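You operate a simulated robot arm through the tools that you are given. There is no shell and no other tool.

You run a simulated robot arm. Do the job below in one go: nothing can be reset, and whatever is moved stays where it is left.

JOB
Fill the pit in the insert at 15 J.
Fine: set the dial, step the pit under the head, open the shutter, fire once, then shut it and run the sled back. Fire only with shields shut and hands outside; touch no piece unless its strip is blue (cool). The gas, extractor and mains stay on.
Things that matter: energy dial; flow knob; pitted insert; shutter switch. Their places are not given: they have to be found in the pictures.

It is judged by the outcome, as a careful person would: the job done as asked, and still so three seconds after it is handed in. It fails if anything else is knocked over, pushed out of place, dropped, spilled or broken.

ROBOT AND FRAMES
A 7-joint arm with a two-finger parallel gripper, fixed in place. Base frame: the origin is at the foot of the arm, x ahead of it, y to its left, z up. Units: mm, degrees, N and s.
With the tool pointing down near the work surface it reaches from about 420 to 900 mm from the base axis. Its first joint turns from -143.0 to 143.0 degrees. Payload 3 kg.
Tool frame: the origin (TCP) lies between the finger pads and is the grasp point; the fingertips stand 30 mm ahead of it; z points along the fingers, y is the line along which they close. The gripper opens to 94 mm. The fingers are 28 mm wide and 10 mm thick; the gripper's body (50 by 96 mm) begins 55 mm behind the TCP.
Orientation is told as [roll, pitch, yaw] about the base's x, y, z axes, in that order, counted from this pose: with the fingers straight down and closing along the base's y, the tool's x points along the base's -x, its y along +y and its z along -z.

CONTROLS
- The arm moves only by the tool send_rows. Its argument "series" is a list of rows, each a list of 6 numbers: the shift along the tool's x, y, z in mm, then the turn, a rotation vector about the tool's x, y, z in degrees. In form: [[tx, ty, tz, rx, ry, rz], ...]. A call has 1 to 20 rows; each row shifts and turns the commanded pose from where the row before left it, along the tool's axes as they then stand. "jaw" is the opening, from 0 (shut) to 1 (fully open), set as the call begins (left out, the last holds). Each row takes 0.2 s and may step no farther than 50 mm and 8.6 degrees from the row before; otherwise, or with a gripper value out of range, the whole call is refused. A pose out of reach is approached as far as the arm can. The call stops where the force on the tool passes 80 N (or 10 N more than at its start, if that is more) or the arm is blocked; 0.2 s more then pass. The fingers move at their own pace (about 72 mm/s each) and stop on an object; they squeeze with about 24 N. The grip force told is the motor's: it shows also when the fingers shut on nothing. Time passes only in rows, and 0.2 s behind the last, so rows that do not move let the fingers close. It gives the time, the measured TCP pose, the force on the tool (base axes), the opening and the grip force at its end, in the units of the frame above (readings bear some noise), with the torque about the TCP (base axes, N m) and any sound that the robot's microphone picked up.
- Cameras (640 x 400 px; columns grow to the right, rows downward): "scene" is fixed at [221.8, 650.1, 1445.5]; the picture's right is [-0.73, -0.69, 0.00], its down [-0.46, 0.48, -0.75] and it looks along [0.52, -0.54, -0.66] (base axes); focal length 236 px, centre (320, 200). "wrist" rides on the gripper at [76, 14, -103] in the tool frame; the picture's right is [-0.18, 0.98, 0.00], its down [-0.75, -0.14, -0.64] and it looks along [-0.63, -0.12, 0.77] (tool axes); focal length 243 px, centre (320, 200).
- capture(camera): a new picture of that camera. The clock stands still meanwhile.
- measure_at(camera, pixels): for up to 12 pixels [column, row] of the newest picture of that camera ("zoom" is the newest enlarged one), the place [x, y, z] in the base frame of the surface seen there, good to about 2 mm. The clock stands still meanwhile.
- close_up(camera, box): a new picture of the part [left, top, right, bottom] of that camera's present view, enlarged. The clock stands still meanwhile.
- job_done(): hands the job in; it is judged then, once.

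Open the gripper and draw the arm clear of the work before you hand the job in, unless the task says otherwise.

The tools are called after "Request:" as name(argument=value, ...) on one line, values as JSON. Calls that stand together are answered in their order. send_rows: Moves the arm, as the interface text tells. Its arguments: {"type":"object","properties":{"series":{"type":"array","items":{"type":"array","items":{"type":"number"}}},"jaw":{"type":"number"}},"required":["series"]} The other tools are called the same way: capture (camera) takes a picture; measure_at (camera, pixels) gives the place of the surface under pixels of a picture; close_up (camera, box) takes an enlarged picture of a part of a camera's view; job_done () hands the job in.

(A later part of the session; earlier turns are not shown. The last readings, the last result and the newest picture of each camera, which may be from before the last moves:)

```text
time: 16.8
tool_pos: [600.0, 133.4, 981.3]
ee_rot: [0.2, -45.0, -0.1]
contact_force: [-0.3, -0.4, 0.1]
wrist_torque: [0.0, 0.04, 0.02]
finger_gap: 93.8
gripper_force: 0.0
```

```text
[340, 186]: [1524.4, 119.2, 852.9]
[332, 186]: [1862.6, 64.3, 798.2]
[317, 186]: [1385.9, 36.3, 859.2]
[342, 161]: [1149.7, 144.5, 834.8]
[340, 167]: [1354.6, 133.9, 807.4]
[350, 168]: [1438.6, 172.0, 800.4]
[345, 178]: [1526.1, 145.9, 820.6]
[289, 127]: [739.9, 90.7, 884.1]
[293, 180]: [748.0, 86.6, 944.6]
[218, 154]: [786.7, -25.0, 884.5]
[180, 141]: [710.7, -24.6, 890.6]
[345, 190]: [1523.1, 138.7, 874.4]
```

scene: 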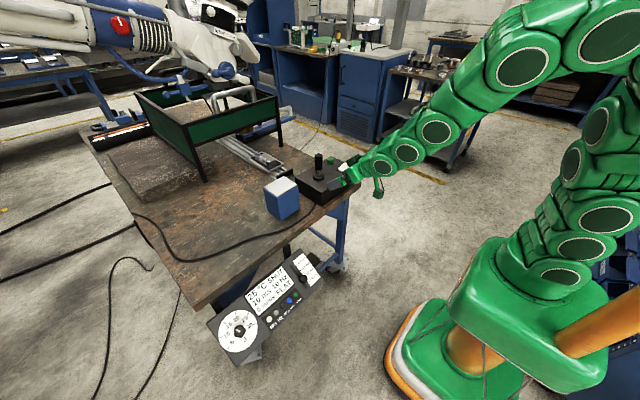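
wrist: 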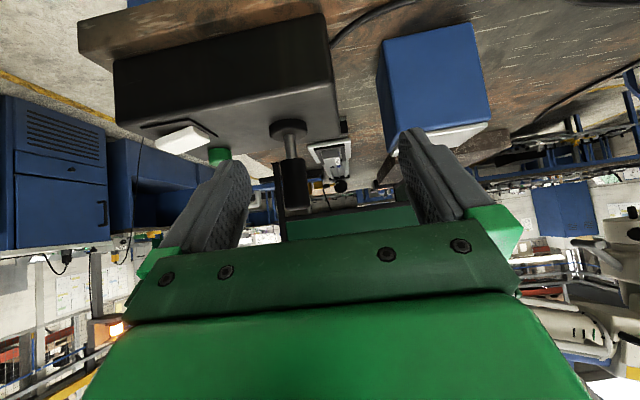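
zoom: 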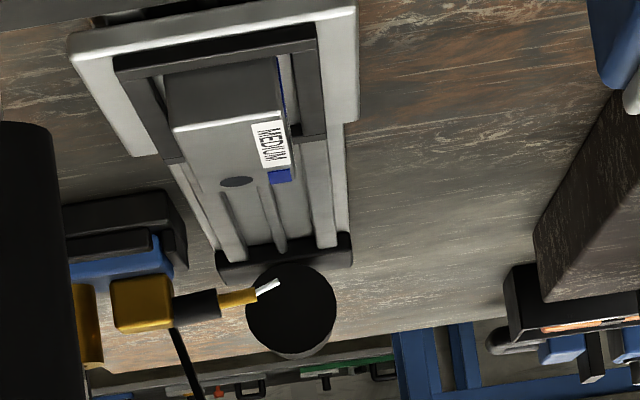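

I raise the arm to look over the front shield at the head and the nozzle from the front.

Request:
send_rows(series=[[-28.3, -2, -28.3, 0, 0, 0], [-28.3, -2, -28.3, 0, 0, 0], [-28.3, -2, -28.3, 0, 0, 0], [-28.3, -2, -28.3, 0, 0, 0], [-28.3, -2, -28.3, 0, 0, 0], [-28.3, -2, -28.3, 0, 0, 0], [-28.3, -2, -28.3, 0, 0, 0], [-28.3, -2, -28.3, 0, 5, 0]])

Request:
capture(camera="wrist")

Request:
close_up(camera="wrist", box=[240, 100, 420, 230])

```text
time: 18.6
tool_pos: [598.0, 113.9, 1302.4]
ee_rot: [-0.1, -40.1, 0.0]
contact_force: [0.0, 0.0, 0.2]
wrist_torque: [-0.02, 0.0, -0.01]
finger_gap: 94.2
gripper_force: 0.1
```

```text
taken
```

wrist: 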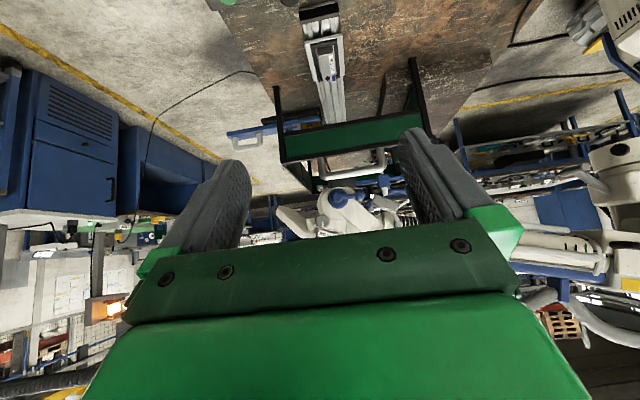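

```text
3.08 times, centred on (330, 165) of wrist
```

zoom: 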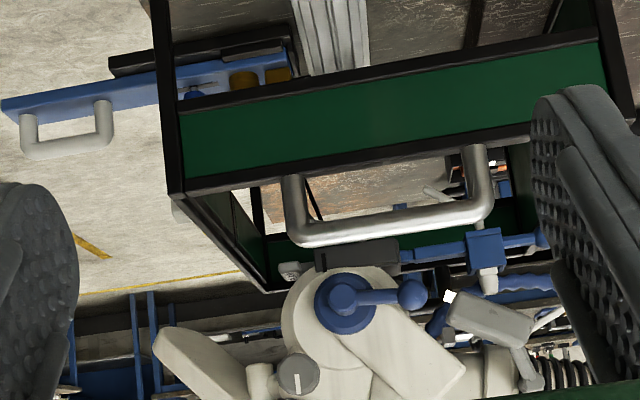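

I zoom on the head and measure its underside features.

Request:
close_up(camera="wrist", box=[300, 140, 400, 215])

Request:
measure_at(camera="wrist", pixels=[[340, 182], [330, 182], [352, 182], [335, 197], [365, 173], [372, 172], [380, 181], [345, 176], [337, 78], [328, 60], [320, 190], [360, 170]])

```text
5.33 times, centred on (350, 178) of wrist
```

zoom: 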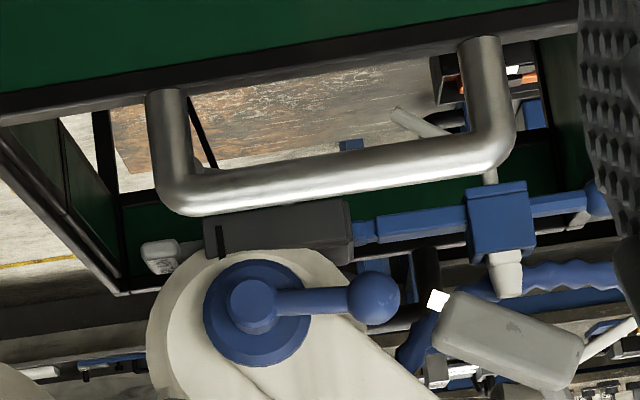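

```text
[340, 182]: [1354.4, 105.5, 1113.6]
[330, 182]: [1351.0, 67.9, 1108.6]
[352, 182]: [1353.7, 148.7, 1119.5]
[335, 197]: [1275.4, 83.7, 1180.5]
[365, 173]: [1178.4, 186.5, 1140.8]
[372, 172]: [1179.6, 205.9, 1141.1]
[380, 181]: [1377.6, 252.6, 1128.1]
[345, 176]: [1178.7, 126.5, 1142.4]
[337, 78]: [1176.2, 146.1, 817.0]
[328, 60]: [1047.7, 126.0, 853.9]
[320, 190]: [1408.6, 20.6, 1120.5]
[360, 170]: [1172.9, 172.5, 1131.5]
```

The lens housing is at x≈1354+, y≈107 and the focus is probably near x≈1400, y≈110. Now I check the rocker's tilt by measuring it in a scene close-up.

Request:
close_up(camera="scene", box=[300, 140, 364, 204])

```text
6.25 times, centred on (332, 172) of scene
```

zoom: 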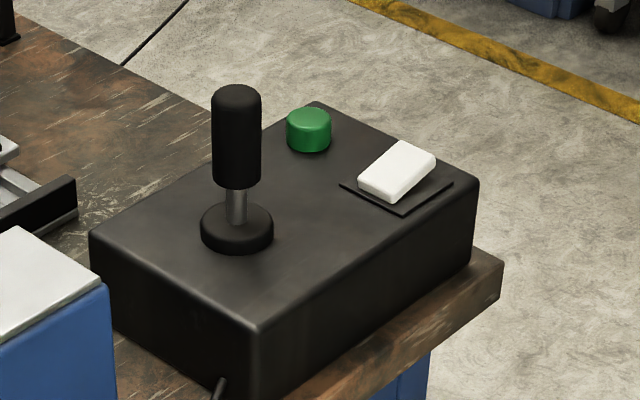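

Request:
measure_at(camera="zoom", pixels=[[403, 148], [430, 157], [396, 190], [364, 180], [398, 170], [345, 184], [403, 211], [448, 184], [310, 118], [236, 95], [236, 185], [237, 235]])

Request:
measure_at(camera="zoom", pixels=[[320, 105], [95, 235], [262, 325], [474, 185], [310, 145], [236, 140], [215, 140], [258, 140], [380, 170], [415, 165], [395, 155], [410, 180]])

```text
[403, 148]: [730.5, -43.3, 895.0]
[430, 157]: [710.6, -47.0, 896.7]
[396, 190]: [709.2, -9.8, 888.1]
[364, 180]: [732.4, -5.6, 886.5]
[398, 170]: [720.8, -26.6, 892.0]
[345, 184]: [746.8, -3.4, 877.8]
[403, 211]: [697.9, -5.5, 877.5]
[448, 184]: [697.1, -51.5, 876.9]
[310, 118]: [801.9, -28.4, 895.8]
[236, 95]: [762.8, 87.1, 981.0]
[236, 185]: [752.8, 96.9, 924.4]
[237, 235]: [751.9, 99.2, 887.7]
```

```text
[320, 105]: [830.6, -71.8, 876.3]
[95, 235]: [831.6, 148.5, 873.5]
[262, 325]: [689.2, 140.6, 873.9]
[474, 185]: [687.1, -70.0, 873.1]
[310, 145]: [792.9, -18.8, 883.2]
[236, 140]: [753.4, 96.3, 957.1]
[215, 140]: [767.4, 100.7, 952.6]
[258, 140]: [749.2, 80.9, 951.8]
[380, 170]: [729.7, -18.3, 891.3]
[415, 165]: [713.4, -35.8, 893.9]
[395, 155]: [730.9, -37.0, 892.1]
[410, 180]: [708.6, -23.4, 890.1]
```

The rocker lies along y with its +y end pressed (z≈887) and its −y end raised (z≈896); the green button is at (797,−25,896) and the joystick's grip is a 14 mm-radius cylinder at (762,87) up to z≈981. I straighten the tool and go above the joystick.

Request:
send_rows(series=[[0, 0, 0, 0, 8, 0], [0, 0, 0, 0, 8, 0], [0, 0, 0, 0, 8, 0], [0, 0, 0, 0, 8, 0], [0, 0, 0, 0, 8, 0], [-27.3, -4.5, 37, 0, 0, 0], [-27.3, -4.5, 37, 0, 0, 0], [-27.3, -4.5, 37, 0, 0, 0], [-27.3, -4.5, 37, 0, 0, 0], [-27.3, -4.5, 37, 0, 0, 0], [-27.3, -4.5, 37, 0, 0, 0]])

Request:
capture(camera="wrist")

Request:
capture(camera="scene")

```text
time: 21.0
tool_pos: [763.1, 87.3, 1080.2]
ee_rot: [0.1, -0.1, 0.0]
contact_force: [0.4, -0.4, 0.3]
wrist_torque: [-0.01, 0.01, -0.01]
finger_gap: 93.9
gripper_force: 0.0
```

```text
taken
```

wrist: 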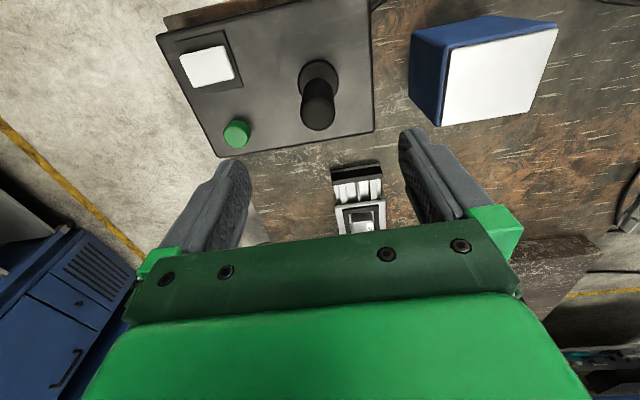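

```text
taken
```

scene: 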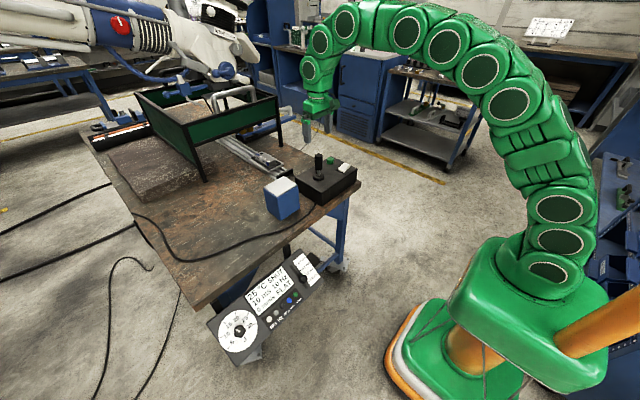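

The joystick sits at wrist (316,105), below the tool. I descend 130 mm with open jaws so the grip lies between the fingers.

Request:
send_rows(series=[[0, 0, 40, 0, 0, 0], [0, 0, 40, 0, 0, 0], [0, 0, 30, 0, 0, 0], [0, 0, 20, 0, 0, 0]])

Request:
capture(camera="wrist")

```text
time: 22.0
tool_pos: [763.5, 88.6, 949.1]
ee_rot: [0.0, 0.0, 0.1]
contact_force: [-0.2, 0.9, 0.5]
wrist_torque: [-0.01, 0.03, 0.02]
finger_gap: 94.1
gripper_force: 0.1
```

```text
taken
```

wrist: 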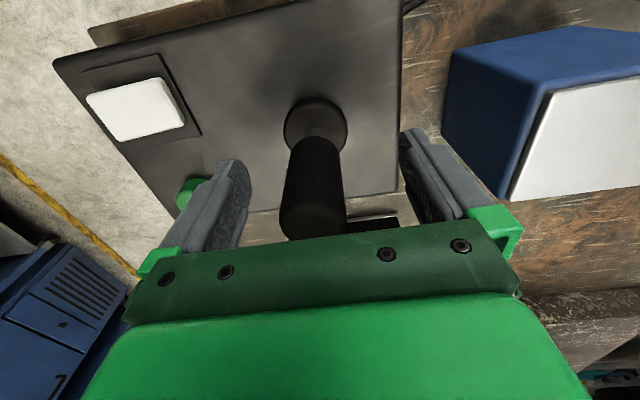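

The knob looks a few mm right of the finger midline; I zoom to centre it before gripping.

Request:
close_up(camera="wrist", box=[230, 80, 420, 250])

Request:
measure_at(camera="wrist", pixels=[[285, 180], [313, 180], [342, 180], [314, 160], [316, 130], [316, 105], [287, 120], [346, 120], [245, 180], [410, 180]])

```text
2.35 times, centred on (325, 165) of wrist
```

zoom: 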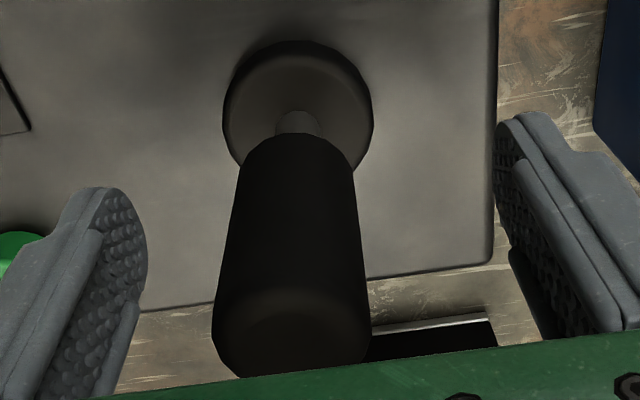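

```text
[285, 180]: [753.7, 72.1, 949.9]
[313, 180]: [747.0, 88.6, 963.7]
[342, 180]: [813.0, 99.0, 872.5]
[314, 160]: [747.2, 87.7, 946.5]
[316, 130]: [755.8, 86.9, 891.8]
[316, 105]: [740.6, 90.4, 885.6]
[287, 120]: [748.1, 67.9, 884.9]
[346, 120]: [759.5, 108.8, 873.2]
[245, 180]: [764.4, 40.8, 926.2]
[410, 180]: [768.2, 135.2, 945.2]
```

Knob centre is at about y≈85.5 against tool y 88.6, so I shift −2.8 mm and close the jaws on it.

Request:
send_rows(series=[[0, -2.8, 0, 0, 0, 0], [0, 0, 0, 0, 0, 0]])

Request:
send_rows(series=[[0, 0, 0, 0, 0, 0], [0, 0, 0, 0, 0, 0], [0, 0, 0, 0, 0, 0], [0, 0, 0, 0, 0, 0]], jaw=0)

Request:
capture(camera="scene")

Request:
close_up(camera="scene", box=[200, 110, 310, 180])

```text
time: 22.6
tool_pos: [762.4, 85.7, 949.5]
ee_rot: [0.1, -0.1, 0.1]
contact_force: [0.0, -0.4, -0.5]
wrist_torque: [-0.03, 0.0, -0.02]
finger_gap: 94.0
gripper_force: 0.0
```

```text
time: 23.6
tool_pos: [763.2, 85.2, 949.7]
ee_rot: [0.0, 0.0, 0.1]
contact_force: [0.0, -3.8, 0.6]
wrist_torque: [-0.96, 0.01, -0.01]
finger_gap: 30.6
gripper_force: 44.7
```

```text
taken
```

scene: 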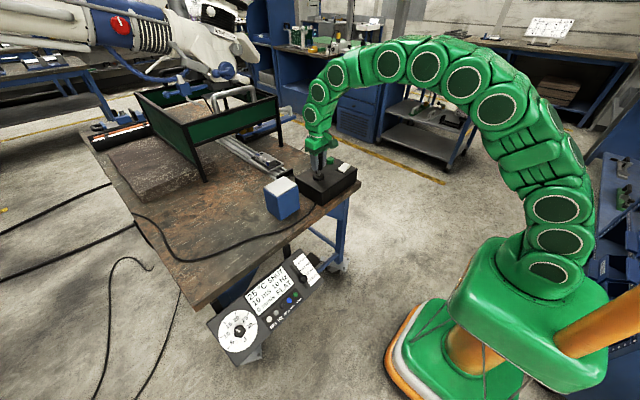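

```text
5.71 times, centred on (255, 145) of scene
```

zoom: 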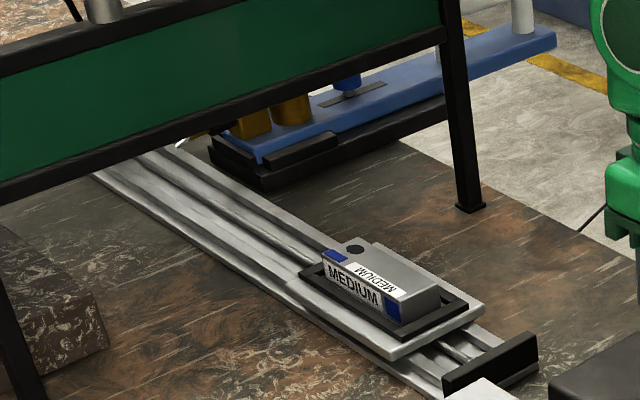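

The joystick grip is held (30.6 mm) with little load and the sled hasn't moved. I tilt it gently +x by 8 mm and watch force, sound and the sled.

Request:
send_rows(series=[[-4, 0, 0, 0, 0, 0], [-4, 0, 0, 0, 0, 0]])

Request:
close_up(camera="scene", box=[200, 110, 310, 180])

```text
time: 24.2
tool_pos: [770.3, 85.7, 950.6]
ee_rot: [0.0, 0.2, -0.1]
contact_force: [-23.1, -16.0, -4.7]
wrist_torque: [-0.75, 1.68, -0.25]
finger_gap: 30.4
gripper_force: 44.6
```

```text
5.71 times, centred on (255, 145) of scene
```

zoom: 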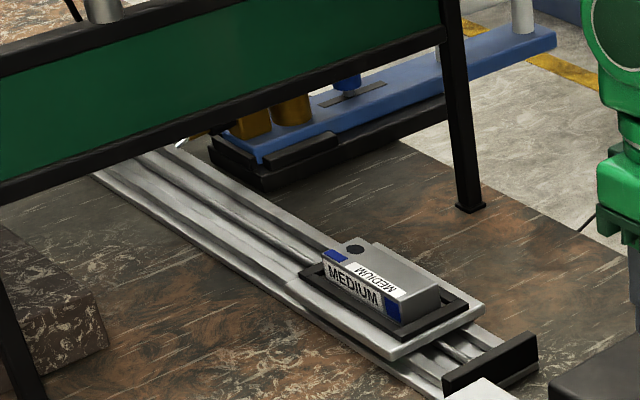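

8 mm of tilt gives about 23 N of spring load and no sled motion yet. I tilt a further 6 mm.

Request:
send_rows(series=[[-3, 0, 0, 0, 0, 0], [-3, 0, 0, 0, 0, 0]])

Request:
close_up(camera="scene", box=[200, 110, 310, 180])

Request:
close_up(camera="scene", box=[300, 140, 364, 204])

Request:
capture(camera="wrist")

```text
time: 24.8
tool_pos: [777.1, 85.2, 949.3]
ee_rot: [-0.1, 0.1, -0.2]
contact_force: [-27.2, -28.9, -11.5]
wrist_torque: [-0.36, 1.77, -0.22]
finger_gap: 30.5
gripper_force: 45.2
```

```text
5.71 times, centred on (255, 145) of scene
```

zoom: 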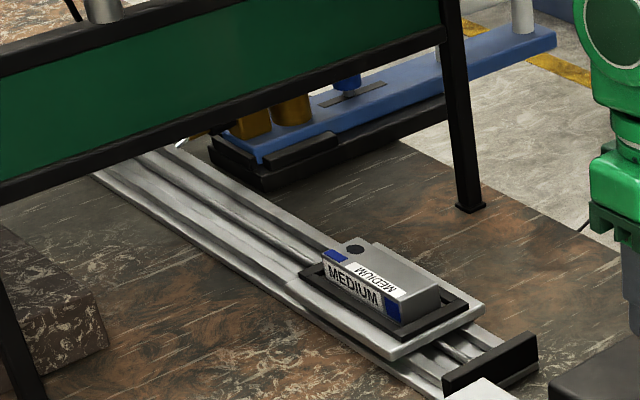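

```text
6.25 times, centred on (332, 172) of scene
```

zoom: 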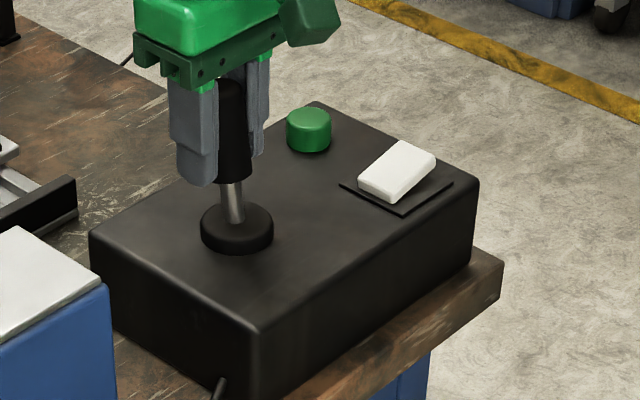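

```text
taken
```

wrist: 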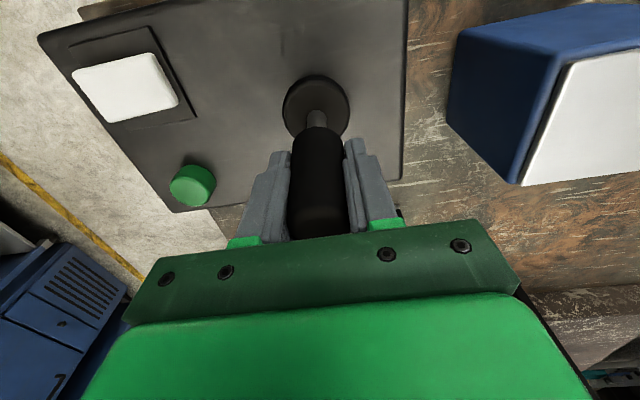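

The stick is tilted about 12° and there's a −29 N side load; the sled still rests. I shift 2.5 mm to −y to relieve the load, and hold for a moment.

Request:
send_rows(series=[[0, -2.5, 0, 0, 0, 0], [0, 0, 0, 0, 0, 0], [0, 0, 0, 0, 0, 0]])

Request:
close_up(camera="scene", box=[200, 110, 310, 180])

```text
time: 25.6
tool_pos: [776.5, 85.2, 949.7]
ee_rot: [0.2, 0.0, 0.1]
contact_force: [-18.7, 1.1, -24.0]
wrist_torque: [-0.82, 0.92, -0.05]
finger_gap: 30.6
gripper_force: 44.7
```

```text
5.71 times, centred on (255, 145) of scene
```

zoom: 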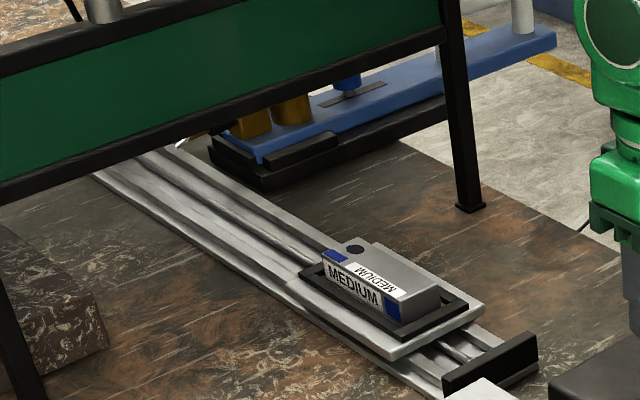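

The stick is rigid sideways (single axis). I continue the +x tilt along its arc, 8 mm more and a bit down.

Request:
send_rows(series=[[-4, 0, 2, 0, 0, 0], [-4, 0, 2, 0, 0, 0], [0, 0, 0, 0, 0, 0]])

Request:
close_up(camera="scene", box=[200, 110, 310, 180])

Request:
close_up(camera="scene", box=[300, 140, 364, 204])

```text
time: 26.4
tool_pos: [785.0, 85.3, 947.3]
ee_rot: [0.0, -0.2, -0.1]
contact_force: [-16.0, 14.9, 2.9]
wrist_torque: [-0.28, 1.0, 0.07]
finger_gap: 32.6
gripper_force: 44.8
```

```text
5.71 times, centred on (255, 145) of scene
```

zoom: 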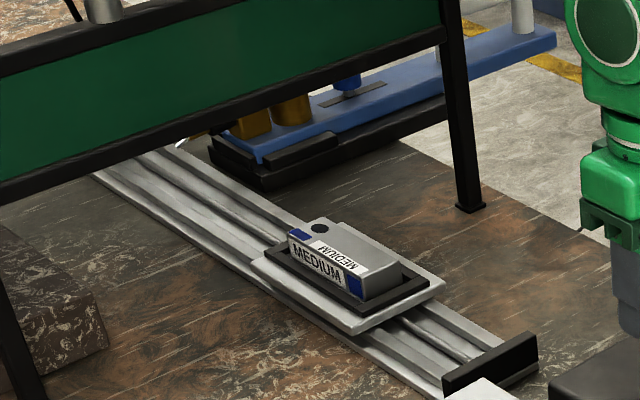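

```text
6.25 times, centred on (332, 172) of scene
```

zoom: 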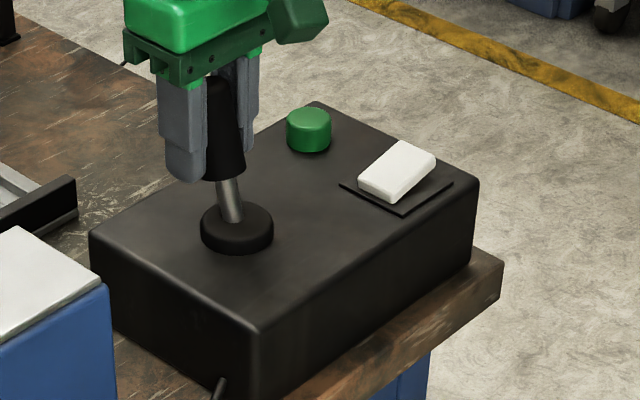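

The sled has stepped forward. I measure the pit's and sled's new position.

Request:
close_up(camera="scene", box=[235, 135, 285, 170])

Request:
measure_at(camera="scene", pixels=[[255.8, 150], [260, 155], [271, 161]])

```text
11.43 times, centred on (260, 152) of scene
```

zoom: 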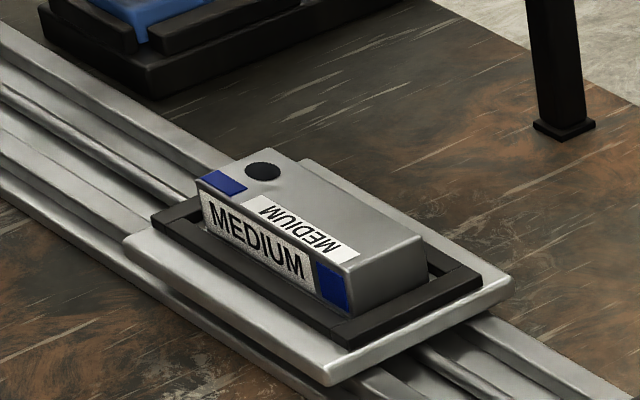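

```text
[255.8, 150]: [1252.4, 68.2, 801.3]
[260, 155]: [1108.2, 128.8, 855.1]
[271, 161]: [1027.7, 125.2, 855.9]
```

I measure the pit in this zoom at (262,171) plus insert corners.

Request:
measure_at(camera="zoom", pixels=[[262, 171], [249, 171], [276, 171], [262, 163], [262, 179], [205, 188], [350, 265], [425, 238], [270, 152], [500, 280], [328, 375], [130, 240]])

```text
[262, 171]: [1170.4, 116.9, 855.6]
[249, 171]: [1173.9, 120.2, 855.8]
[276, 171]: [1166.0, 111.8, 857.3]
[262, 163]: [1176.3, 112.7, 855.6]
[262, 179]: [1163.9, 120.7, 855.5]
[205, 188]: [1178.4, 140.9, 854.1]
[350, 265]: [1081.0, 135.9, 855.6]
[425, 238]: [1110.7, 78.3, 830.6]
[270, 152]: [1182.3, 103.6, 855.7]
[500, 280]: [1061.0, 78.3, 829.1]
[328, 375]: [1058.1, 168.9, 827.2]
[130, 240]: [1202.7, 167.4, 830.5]
```

Pit now at about (1170,116.5), so one step is roughly 60 mm. I hold still one row to see whether the sled keeps moving or takes discrete steps.

Request:
send_rows(series=[[0, 0, 0, 0, 0, 0]])

Request:
close_up(camera="scene", box=[235, 135, 285, 170])

```text
time: 26.8
tool_pos: [786.7, 85.4, 947.7]
ee_rot: [0.1, -0.3, 0.0]
contact_force: [-0.6, 22.9, 7.1]
wrist_torque: [-0.43, 0.05, 0.08]
finger_gap: 32.4
gripper_force: 44.8
```

```text
11.43 times, centred on (260, 152) of scene
```

zoom: 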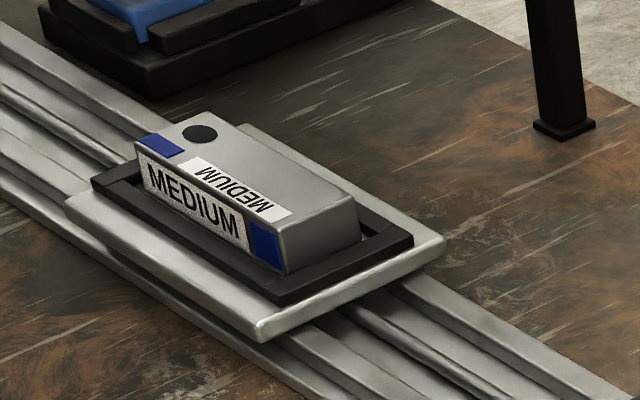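

The sled keeps moving while held. I measure the pit now at zoom (200,133).

Request:
measure_at(camera="zoom", pixels=[[200, 133], [187, 133], [214, 133], [200, 125], [200, 141], [260, 338], [438, 248], [65, 205]])

```text
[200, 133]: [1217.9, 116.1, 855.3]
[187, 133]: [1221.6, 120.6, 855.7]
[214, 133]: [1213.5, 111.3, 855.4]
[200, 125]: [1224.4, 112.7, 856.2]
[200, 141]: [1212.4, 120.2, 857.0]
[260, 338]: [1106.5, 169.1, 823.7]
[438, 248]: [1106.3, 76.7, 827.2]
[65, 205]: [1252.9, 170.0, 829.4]
```

The sled runs at about 120 mm/s while tilted past a threshold (between 14 and 22 mm). I ease the stick back 12 mm to stop it, with the pit at ~1220–1240, still well short of the head.

Request:
send_rows(series=[[12, 0, -3, 0, 0, 0]])

Request:
close_up(camera="scene", box=[225, 120, 285, 165])

```text
time: 27.2
tool_pos: [771.9, 85.8, 950.9]
ee_rot: [0.1, -0.2, 0.0]
contact_force: [7.3, 27.3, 15.7]
wrist_torque: [-0.87, -0.55, 0.22]
finger_gap: 31.8
gripper_force: 45.4
```

```text
8.89 times, centred on (255, 142) of scene
```

zoom: 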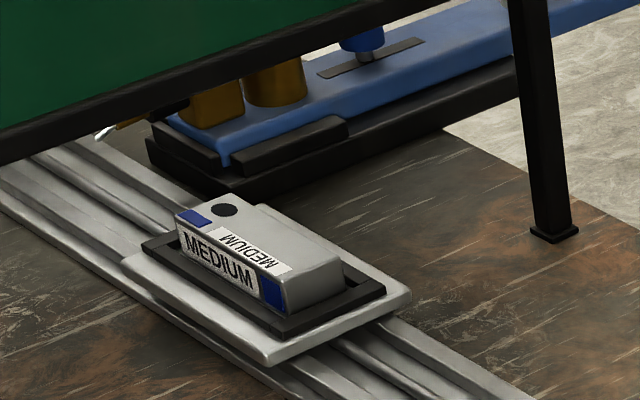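

Sled should now be stopped; I measure the pit and shift the tool +2 mm in y to ease the 27 N side load while holding.

Request:
measure_at(camera="zoom", pixels=[[225, 210], [214, 210], [236, 210], [225, 204], [225, 217], [103, 133], [120, 122], [150, 112]])

Request:
send_rows(series=[[0, 2, 0, 0, 0, 0]])

Request:
close_up(camera="scene", box=[225, 120, 285, 165])

```text
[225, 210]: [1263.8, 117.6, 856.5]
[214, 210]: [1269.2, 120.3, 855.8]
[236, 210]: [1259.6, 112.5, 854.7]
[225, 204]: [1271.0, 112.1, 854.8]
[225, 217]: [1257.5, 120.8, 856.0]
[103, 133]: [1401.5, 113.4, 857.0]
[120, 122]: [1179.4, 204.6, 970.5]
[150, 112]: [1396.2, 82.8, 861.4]
```

```text
time: 27.6
tool_pos: [771.8, 84.7, 952.3]
ee_rot: [0.1, -0.1, -0.1]
contact_force: [8.7, 10.6, 23.2]
wrist_torque: [-0.31, -0.5, 0.02]
finger_gap: 31.4
gripper_force: 45.4
```

```text
8.89 times, centred on (255, 142) of scene
```

zoom: 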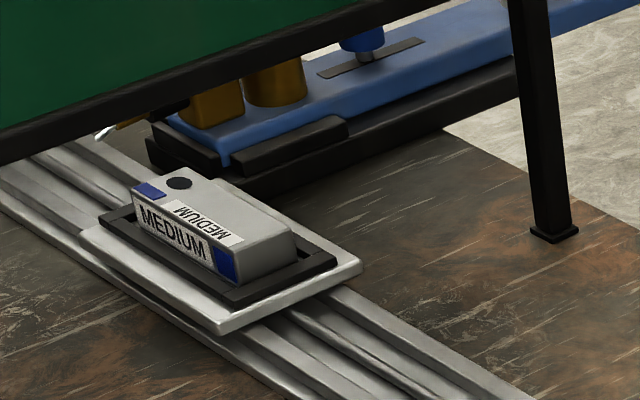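

The white tip of the pointed nozzle is at (1401.5,113.4,857), which marks the spot. The sled is still running, so I check the stick's actual tilt before stopping (clock stands still).

Request:
close_up(camera="scene", box=[300, 140, 364, 204])

Request:
capture(camera="wrist")

Request:
measure_at(camera="scene", pixels=[[239.1, 140.1]])

```text
6.25 times, centred on (332, 172) of scene
```

zoom: 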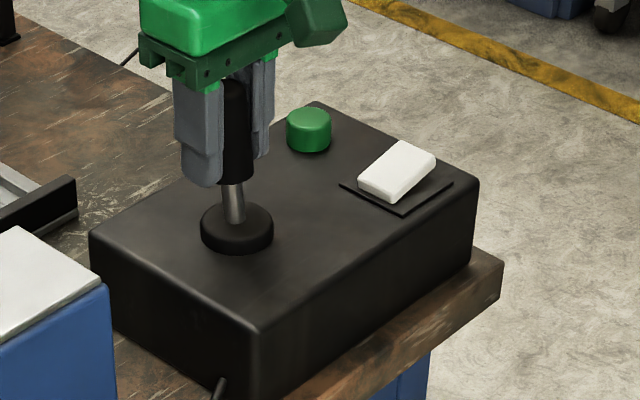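

```text
taken
```

wrist: 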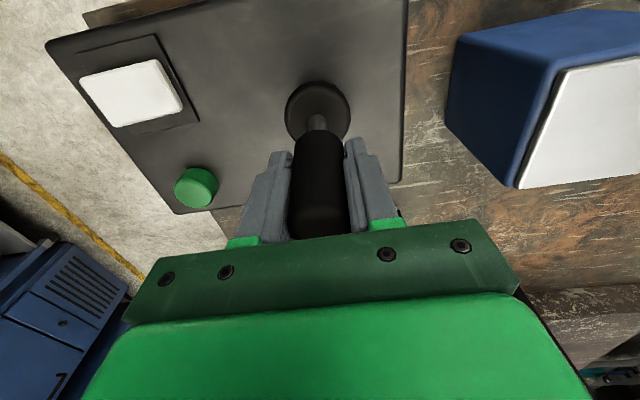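

```text
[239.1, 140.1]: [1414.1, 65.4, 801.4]
```

The stick is still tilted about 8°, so I bring it back to upright in one row and see if the sled stops.

Request:
send_rows(series=[[10, 0, 0, 0, 0, 0]])

Request:
close_up(camera="scene", box=[215, 110, 275, 155])

```text
time: 28.0
tool_pos: [762.5, 84.9, 950.6]
ee_rot: [0.0, 0.0, -0.1]
contact_force: [20.9, 0.2, 22.1]
wrist_torque: [0.82, -1.59, -0.2]
finger_gap: 30.5
gripper_force: 44.6
```

```text
8.89 times, centred on (245, 132) of scene
```

zoom: 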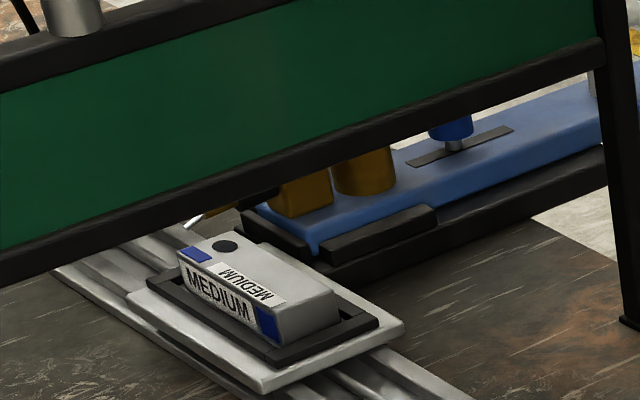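

Pit is at zoom (226,246), the white tip at (190,223). I measure both.

Request:
measure_at(camera="zoom", pixels=[[226, 246], [215, 246], [237, 246], [226, 240], [226, 252], [190, 223], [186, 226], [197, 218]])

```text
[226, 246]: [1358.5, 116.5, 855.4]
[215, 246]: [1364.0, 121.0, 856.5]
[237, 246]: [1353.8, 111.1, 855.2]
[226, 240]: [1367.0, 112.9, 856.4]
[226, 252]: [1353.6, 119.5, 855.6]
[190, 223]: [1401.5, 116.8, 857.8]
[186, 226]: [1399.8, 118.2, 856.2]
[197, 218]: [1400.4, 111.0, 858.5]
```

Pit at x≈1358.5, tip at x≈1400.5. The stick is upright; I hold one row to see whether the sled has stopped or finishes a step by itself.

Request:
send_rows(series=[[0, 0, 0, 0, 0, 0]])

Request:
close_up(camera="scene", box=[215, 110, 275, 155])

```text
time: 28.4
tool_pos: [761.5, 85.8, 951.1]
ee_rot: [0.0, 0.0, -0.1]
contact_force: [17.2, -7.8, 26.1]
wrist_torque: [0.74, -1.32, -0.16]
finger_gap: 30.2
gripper_force: 44.9
```

```text
8.89 times, centred on (245, 132) of scene
```

zoom: 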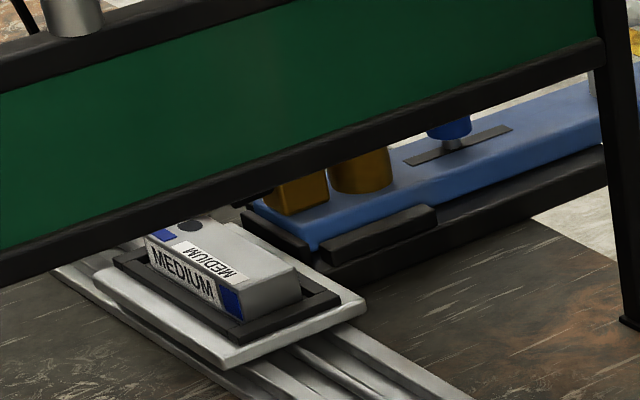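

The sled went on; the pit is now at zoom (190,225), but the pen tip is no longer seen and the blue bar may have shifted slightly. I look closer and measure.

Request:
close_up(camera="scene", box=[225, 120, 265, 145])

Request:
measure_at(camera="zoom", pixels=[[140, 195], [170, 190], [300, 100], [340, 120]])

Request:
close_up(camera="wrist", box=[230, 180, 420, 260])

```text
16.00 times, centred on (245, 132) of scene
```

zoom: 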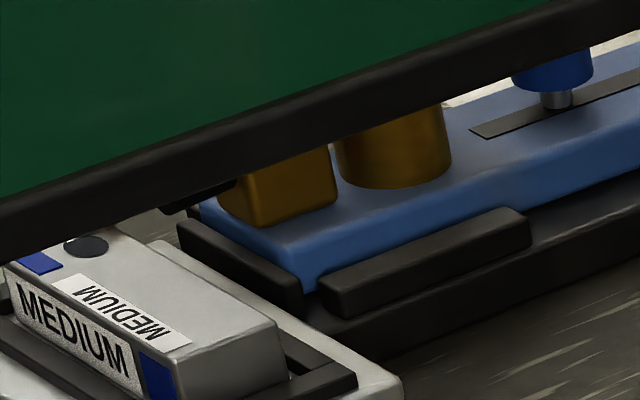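

```text
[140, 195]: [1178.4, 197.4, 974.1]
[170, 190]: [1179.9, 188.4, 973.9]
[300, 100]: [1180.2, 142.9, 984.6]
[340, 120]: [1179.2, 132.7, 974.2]
```

```text
3.37 times, centred on (325, 220) of wrist
```

zoom: 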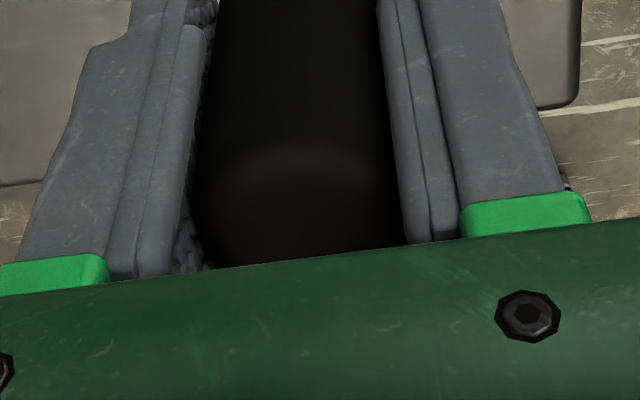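

I measure the pit now at this zoom's (87,245).

Request:
close_up(camera="scene", box=[220, 120, 260, 145])

Request:
measure_at(camera="zoom", pixels=[[167, 246], [155, 246], [179, 246], [167, 238], [167, 254], [280, 210], [330, 180], [275, 195], [200, 260], [320, 380], [480, 385], [390, 280]])

```text
16.00 times, centred on (240, 132) of scene
```

zoom: 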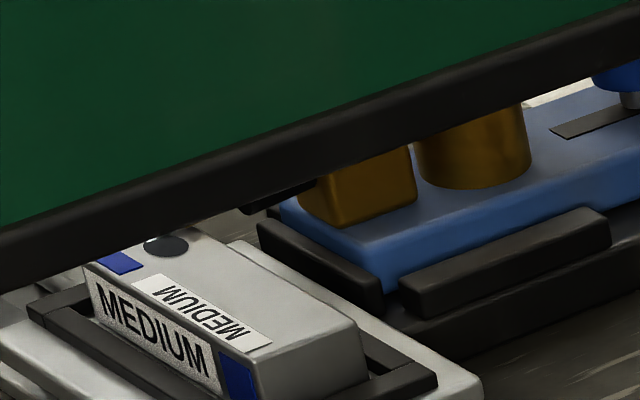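

```text
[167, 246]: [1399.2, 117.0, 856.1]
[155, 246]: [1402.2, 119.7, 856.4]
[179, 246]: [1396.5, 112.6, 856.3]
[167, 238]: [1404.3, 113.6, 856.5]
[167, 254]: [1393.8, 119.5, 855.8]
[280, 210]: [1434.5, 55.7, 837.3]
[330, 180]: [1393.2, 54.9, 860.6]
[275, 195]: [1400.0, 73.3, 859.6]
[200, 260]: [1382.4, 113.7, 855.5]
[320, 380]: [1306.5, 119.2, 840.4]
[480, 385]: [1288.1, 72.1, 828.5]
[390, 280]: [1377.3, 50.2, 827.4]
```

The pit is at (1399.2,117.0), so the sled has stopped at the spot: one deflection is one step. I relieve the load, release the upright stick and rise clear of it.

Request:
send_rows(series=[[-1, 0, -1.5, 0, 0, 0], [0, 0, 0, 0, 0, 0]])

Request:
send_rows(series=[[0, 0, 0, 0, 0, 0], [0, 0, 0, 0, 0, 0], [0, 0, 0, 0, 0, 0], [0, 0, -30, 0, 0, 0], [0, 0, -40, 0, 0, 0], [0, 0, -40, 0, 0, 0]], jaw=1)

Request:
capture(camera="scene")

Request:
close_up(camera="scene", box=[220, 120, 260, 145])

Request:
close_up(camera="scene", box=[300, 140, 364, 204])

```text
time: 29.0
tool_pos: [761.7, 85.6, 950.6]
ee_rot: [-0.1, 0.2, 0.2]
contact_force: [-2.3, -20.3, 17.6]
wrist_torque: [1.07, 0.12, -0.09]
finger_gap: 30.6
gripper_force: 45.6
```

```text
time: 30.4
tool_pos: [762.9, 85.3, 1061.4]
ee_rot: [0.0, 0.0, -0.1]
contact_force: [-0.1, -0.3, 0.1]
wrist_torque: [-0.02, 0.01, -0.02]
finger_gap: 94.0
gripper_force: 0.0
```

```text
taken
```

scene: 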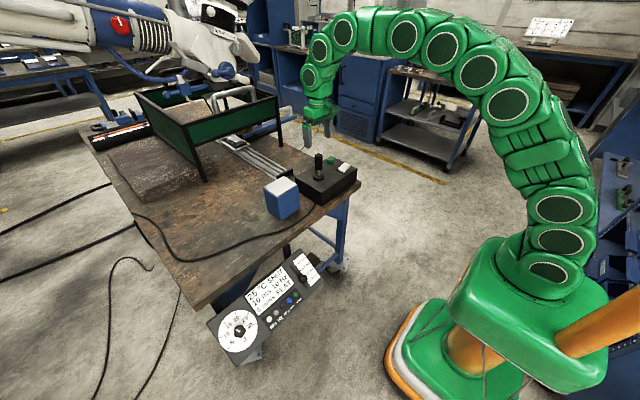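

```text
16.00 times, centred on (240, 132) of scene
```

zoom: 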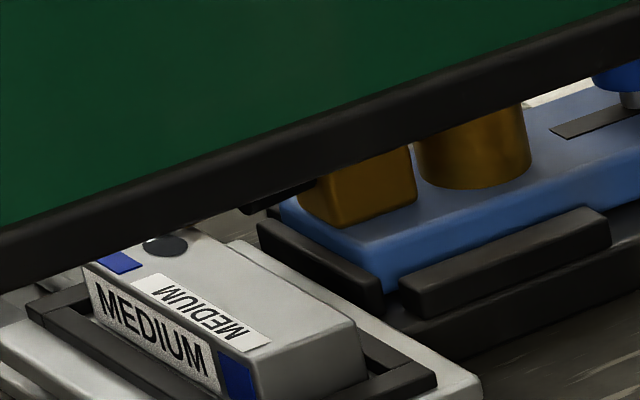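

```text
6.25 times, centred on (332, 172) of scene
```

zoom: 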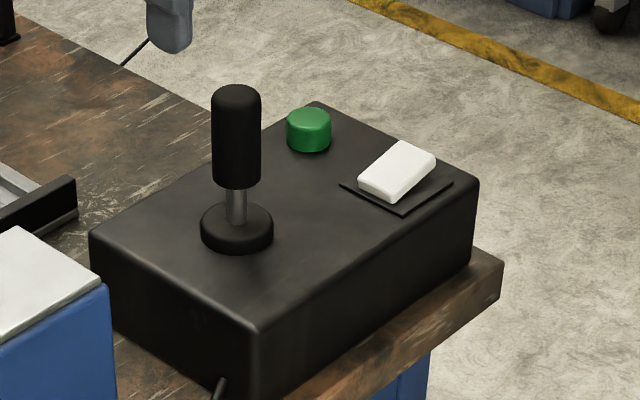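

The sled rests with the pit under the spot and the stick upright. I return to the low viewing pose to look under the shield at the pit and the nozzle/pen.

Request:
send_rows(series=[[41, 12, 0, 0, 0, 0], [41, 12, 0, 0, 0, 0], [41, 12, 0, 0, 0, 0], [41, 12, 0, 0, 0, 0], [0, 0, 40, 0, -7.5, 0], [0, 0, 0, 0, -7.5, 0], [0, 0, 0, 0, -7.5, 0], [0, 0, 0, 0, -7.5, 0], [0, 0, 0, 0, -7.5, 0], [0, 0, 0, 0, -7.5, 0]])

Request:
capture(camera="wrist")

Request:
close_up(camera="wrist", box=[300, 140, 390, 215])

```text
time: 32.6
tool_pos: [599.1, 134.3, 1019.8]
ee_rot: [0.1, -45.1, -0.1]
contact_force: [-0.3, -0.1, 0.4]
wrist_torque: [0.0, 0.03, -0.04]
finger_gap: 93.9
gripper_force: 0.0
```

```text
taken
```

wrist: 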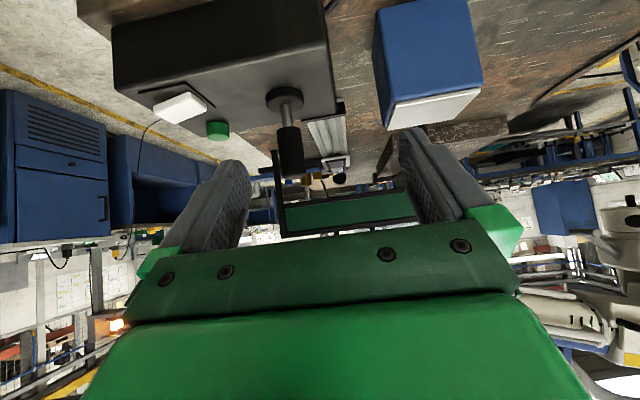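

```text
5.33 times, centred on (345, 178) of wrist
```

zoom: 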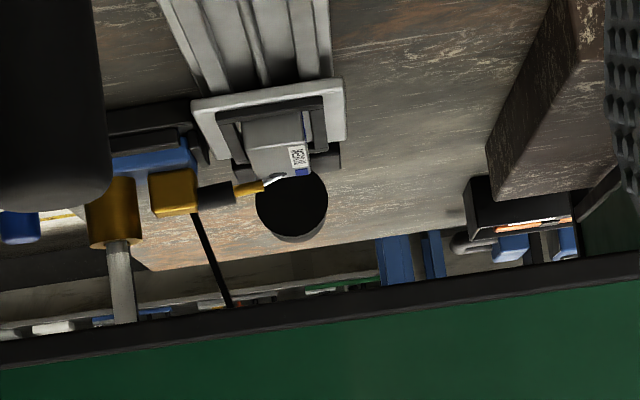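

The pen with its white tip is still there, now lying by the insert's end. I zoom in and measure the tip and the pit.

Request:
close_up(camera="wrist", box=[320, 160, 360, 190])

Request:
measure_at(camera="zoom", pixels=[[285, 178], [300, 172], [250, 195], [200, 205], [130, 200], [310, 160], [330, 150], [300, 250], [360, 260], [290, 165]])

```text
13.33 times, centred on (340, 175) of wrist
```

zoom: 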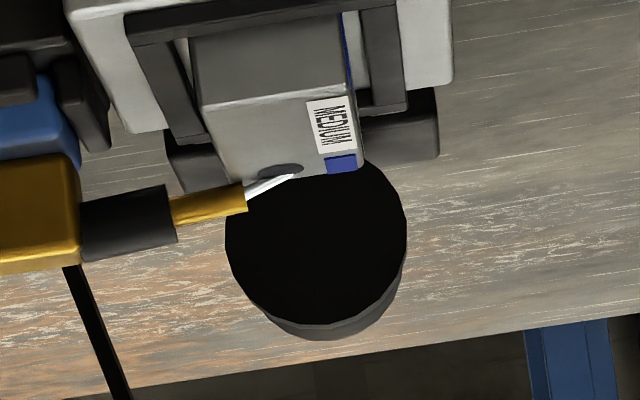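

```text
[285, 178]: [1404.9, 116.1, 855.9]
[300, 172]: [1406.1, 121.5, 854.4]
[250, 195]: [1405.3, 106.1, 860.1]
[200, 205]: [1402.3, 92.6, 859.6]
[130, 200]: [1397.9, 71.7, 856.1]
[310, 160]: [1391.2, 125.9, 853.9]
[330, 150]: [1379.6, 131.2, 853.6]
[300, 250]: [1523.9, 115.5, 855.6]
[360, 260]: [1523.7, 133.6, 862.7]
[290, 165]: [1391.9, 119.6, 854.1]
```

The wire tip points at the pit: tip ≈(1405,116,856), pit ≈(1399,117,856). I check the whole blue slide assembly's look and the console display before pressing anything.

Request:
close_up(camera="scene", box=[225, 105, 315, 165])

Request:
close_up(camera="scene", box=[200, 240, 340, 370])

Request:
close_up(camera="scene", box=[140, 60, 280, 150])

Request:
close_up(camera="wrist", box=[240, 130, 400, 245])

```text
6.67 times, centred on (270, 135) of scene
```

zoom: 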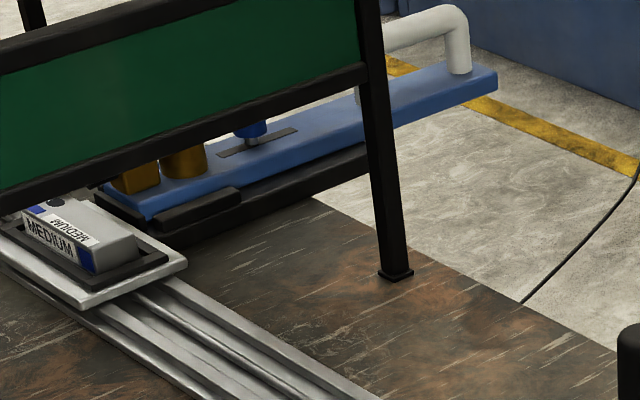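

```text
3.08 times, centred on (270, 305) of scene
```

zoom: 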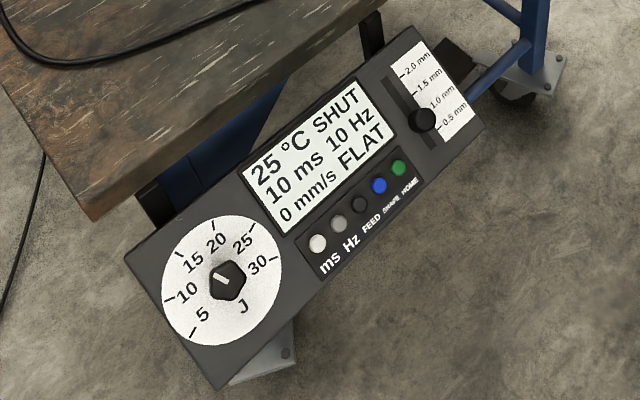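

```text
4.44 times, centred on (210, 105) of scene
```

zoom: 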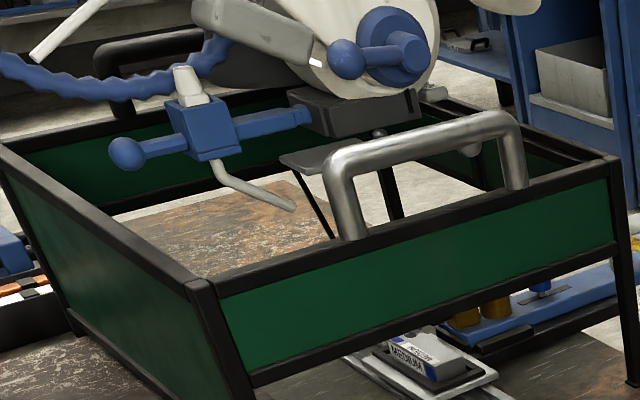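

```text
3.48 times, centred on (320, 188) of wrist
```

zoom: 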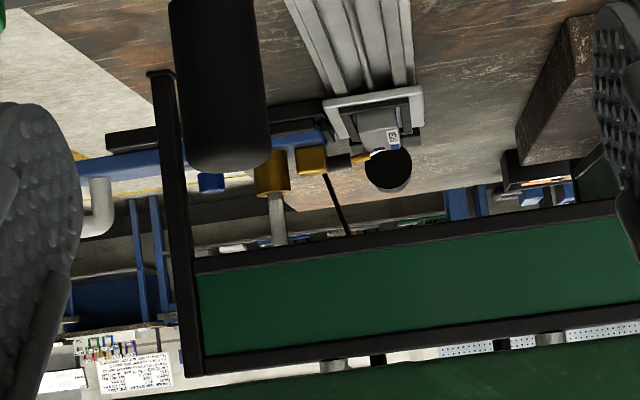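

Dial reads 15 J, display still says SHUT. Next I close the jaws, straighten the tool and go above the raised −y end of the white rocker at (720,−42).

Request:
send_rows(series=[[-28, 0, -28, 0, 7.5, 0], [0, 0, 0, 0, 7.5, 0], [0, 0, 0, 0, 7.5, 0], [0, 0, 0, 0, 7.5, 0], [0, 0, 0, 0, 7.5, 0], [0, 0, 0, 0, 7.5, 0], [-24.2, -35.2, 0, 0, 0, 0], [-24.2, -35.2, 0, 0, 0, 0], [-24.2, -35.2, 0, 0, 0, 0], [-24.2, -35.2, 0, 0, 0, 0], [-24.2, -35.2, 0, 0, 0, 0]], jaw=0)

Request:
send_rows(series=[[0, 0, 40, 0, 0, 0], [0, 0, 40, 0, 0, 0], [0, 0, 35, 0, 0, 0]])

Request:
capture(camera="wrist")

Request:
close_up(camera="scene", box=[300, 140, 364, 204])

```text
time: 35.0
tool_pos: [721.4, -42.2, 1056.8]
ee_rot: [0.0, -0.1, 0.0]
contact_force: [-0.5, -0.7, 0.2]
wrist_torque: [-0.01, 0.02, -0.04]
finger_gap: 0.0
gripper_force: 23.9
```

```text
time: 35.8
tool_pos: [723.2, -41.5, 943.1]
ee_rot: [0.0, 0.0, 0.0]
contact_force: [0.3, 0.5, -0.6]
wrist_torque: [0.0, -0.05, 0.04]
finger_gap: 0.0
gripper_force: 24.6
```

```text
taken
```

wrist: 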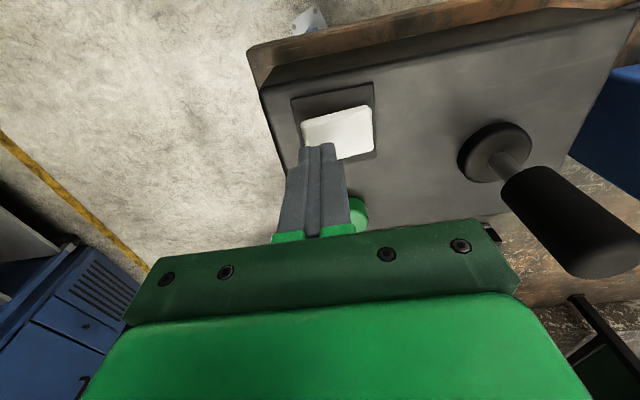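

```text
6.25 times, centred on (332, 172) of scene
```

zoom: 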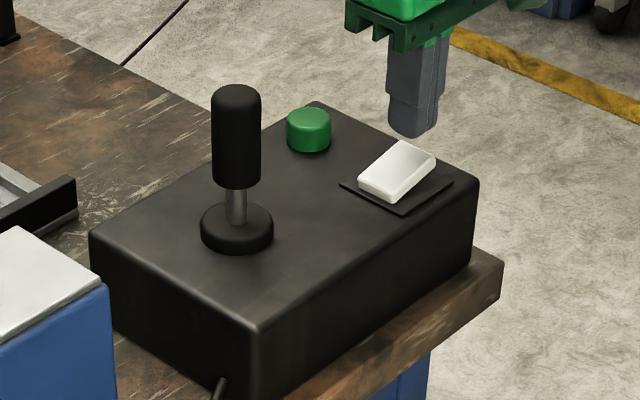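

The closed fingertips are above the rocker's raised end, tip z≈913. I press down in small steps to about z 886, watching the force.

Request:
send_rows(series=[[1.5, -1, 12, 0, 0, 0], [0, 0, 5, 0, 0, 0], [0, 0, 4, 0, 0, 0], [0, 0, 3, 0, 0, 0]])

Request:
close_up(camera="scene", box=[310, 145, 364, 190])

Request:
close_up(camera="scene", box=[245, 260, 305, 320])

```text
time: 36.8
tool_pos: [719.0, -44.6, 922.1]
ee_rot: [0.0, -0.1, 0.0]
contact_force: [-5.6, -11.4, 16.9]
wrist_torque: [-0.22, 0.17, 0.08]
finger_gap: 0.2
gripper_force: 24.4
```

```text
8.89 times, centred on (337, 168) of scene
```

zoom: 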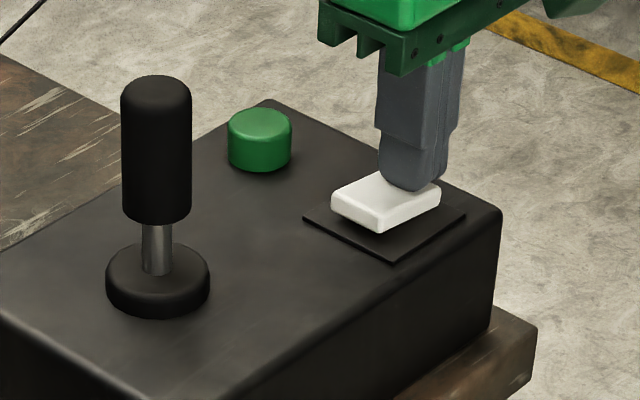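

```text
6.67 times, centred on (275, 290) of scene
```

zoom: 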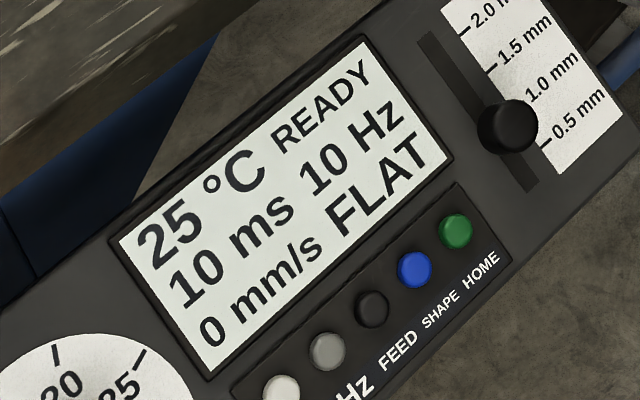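

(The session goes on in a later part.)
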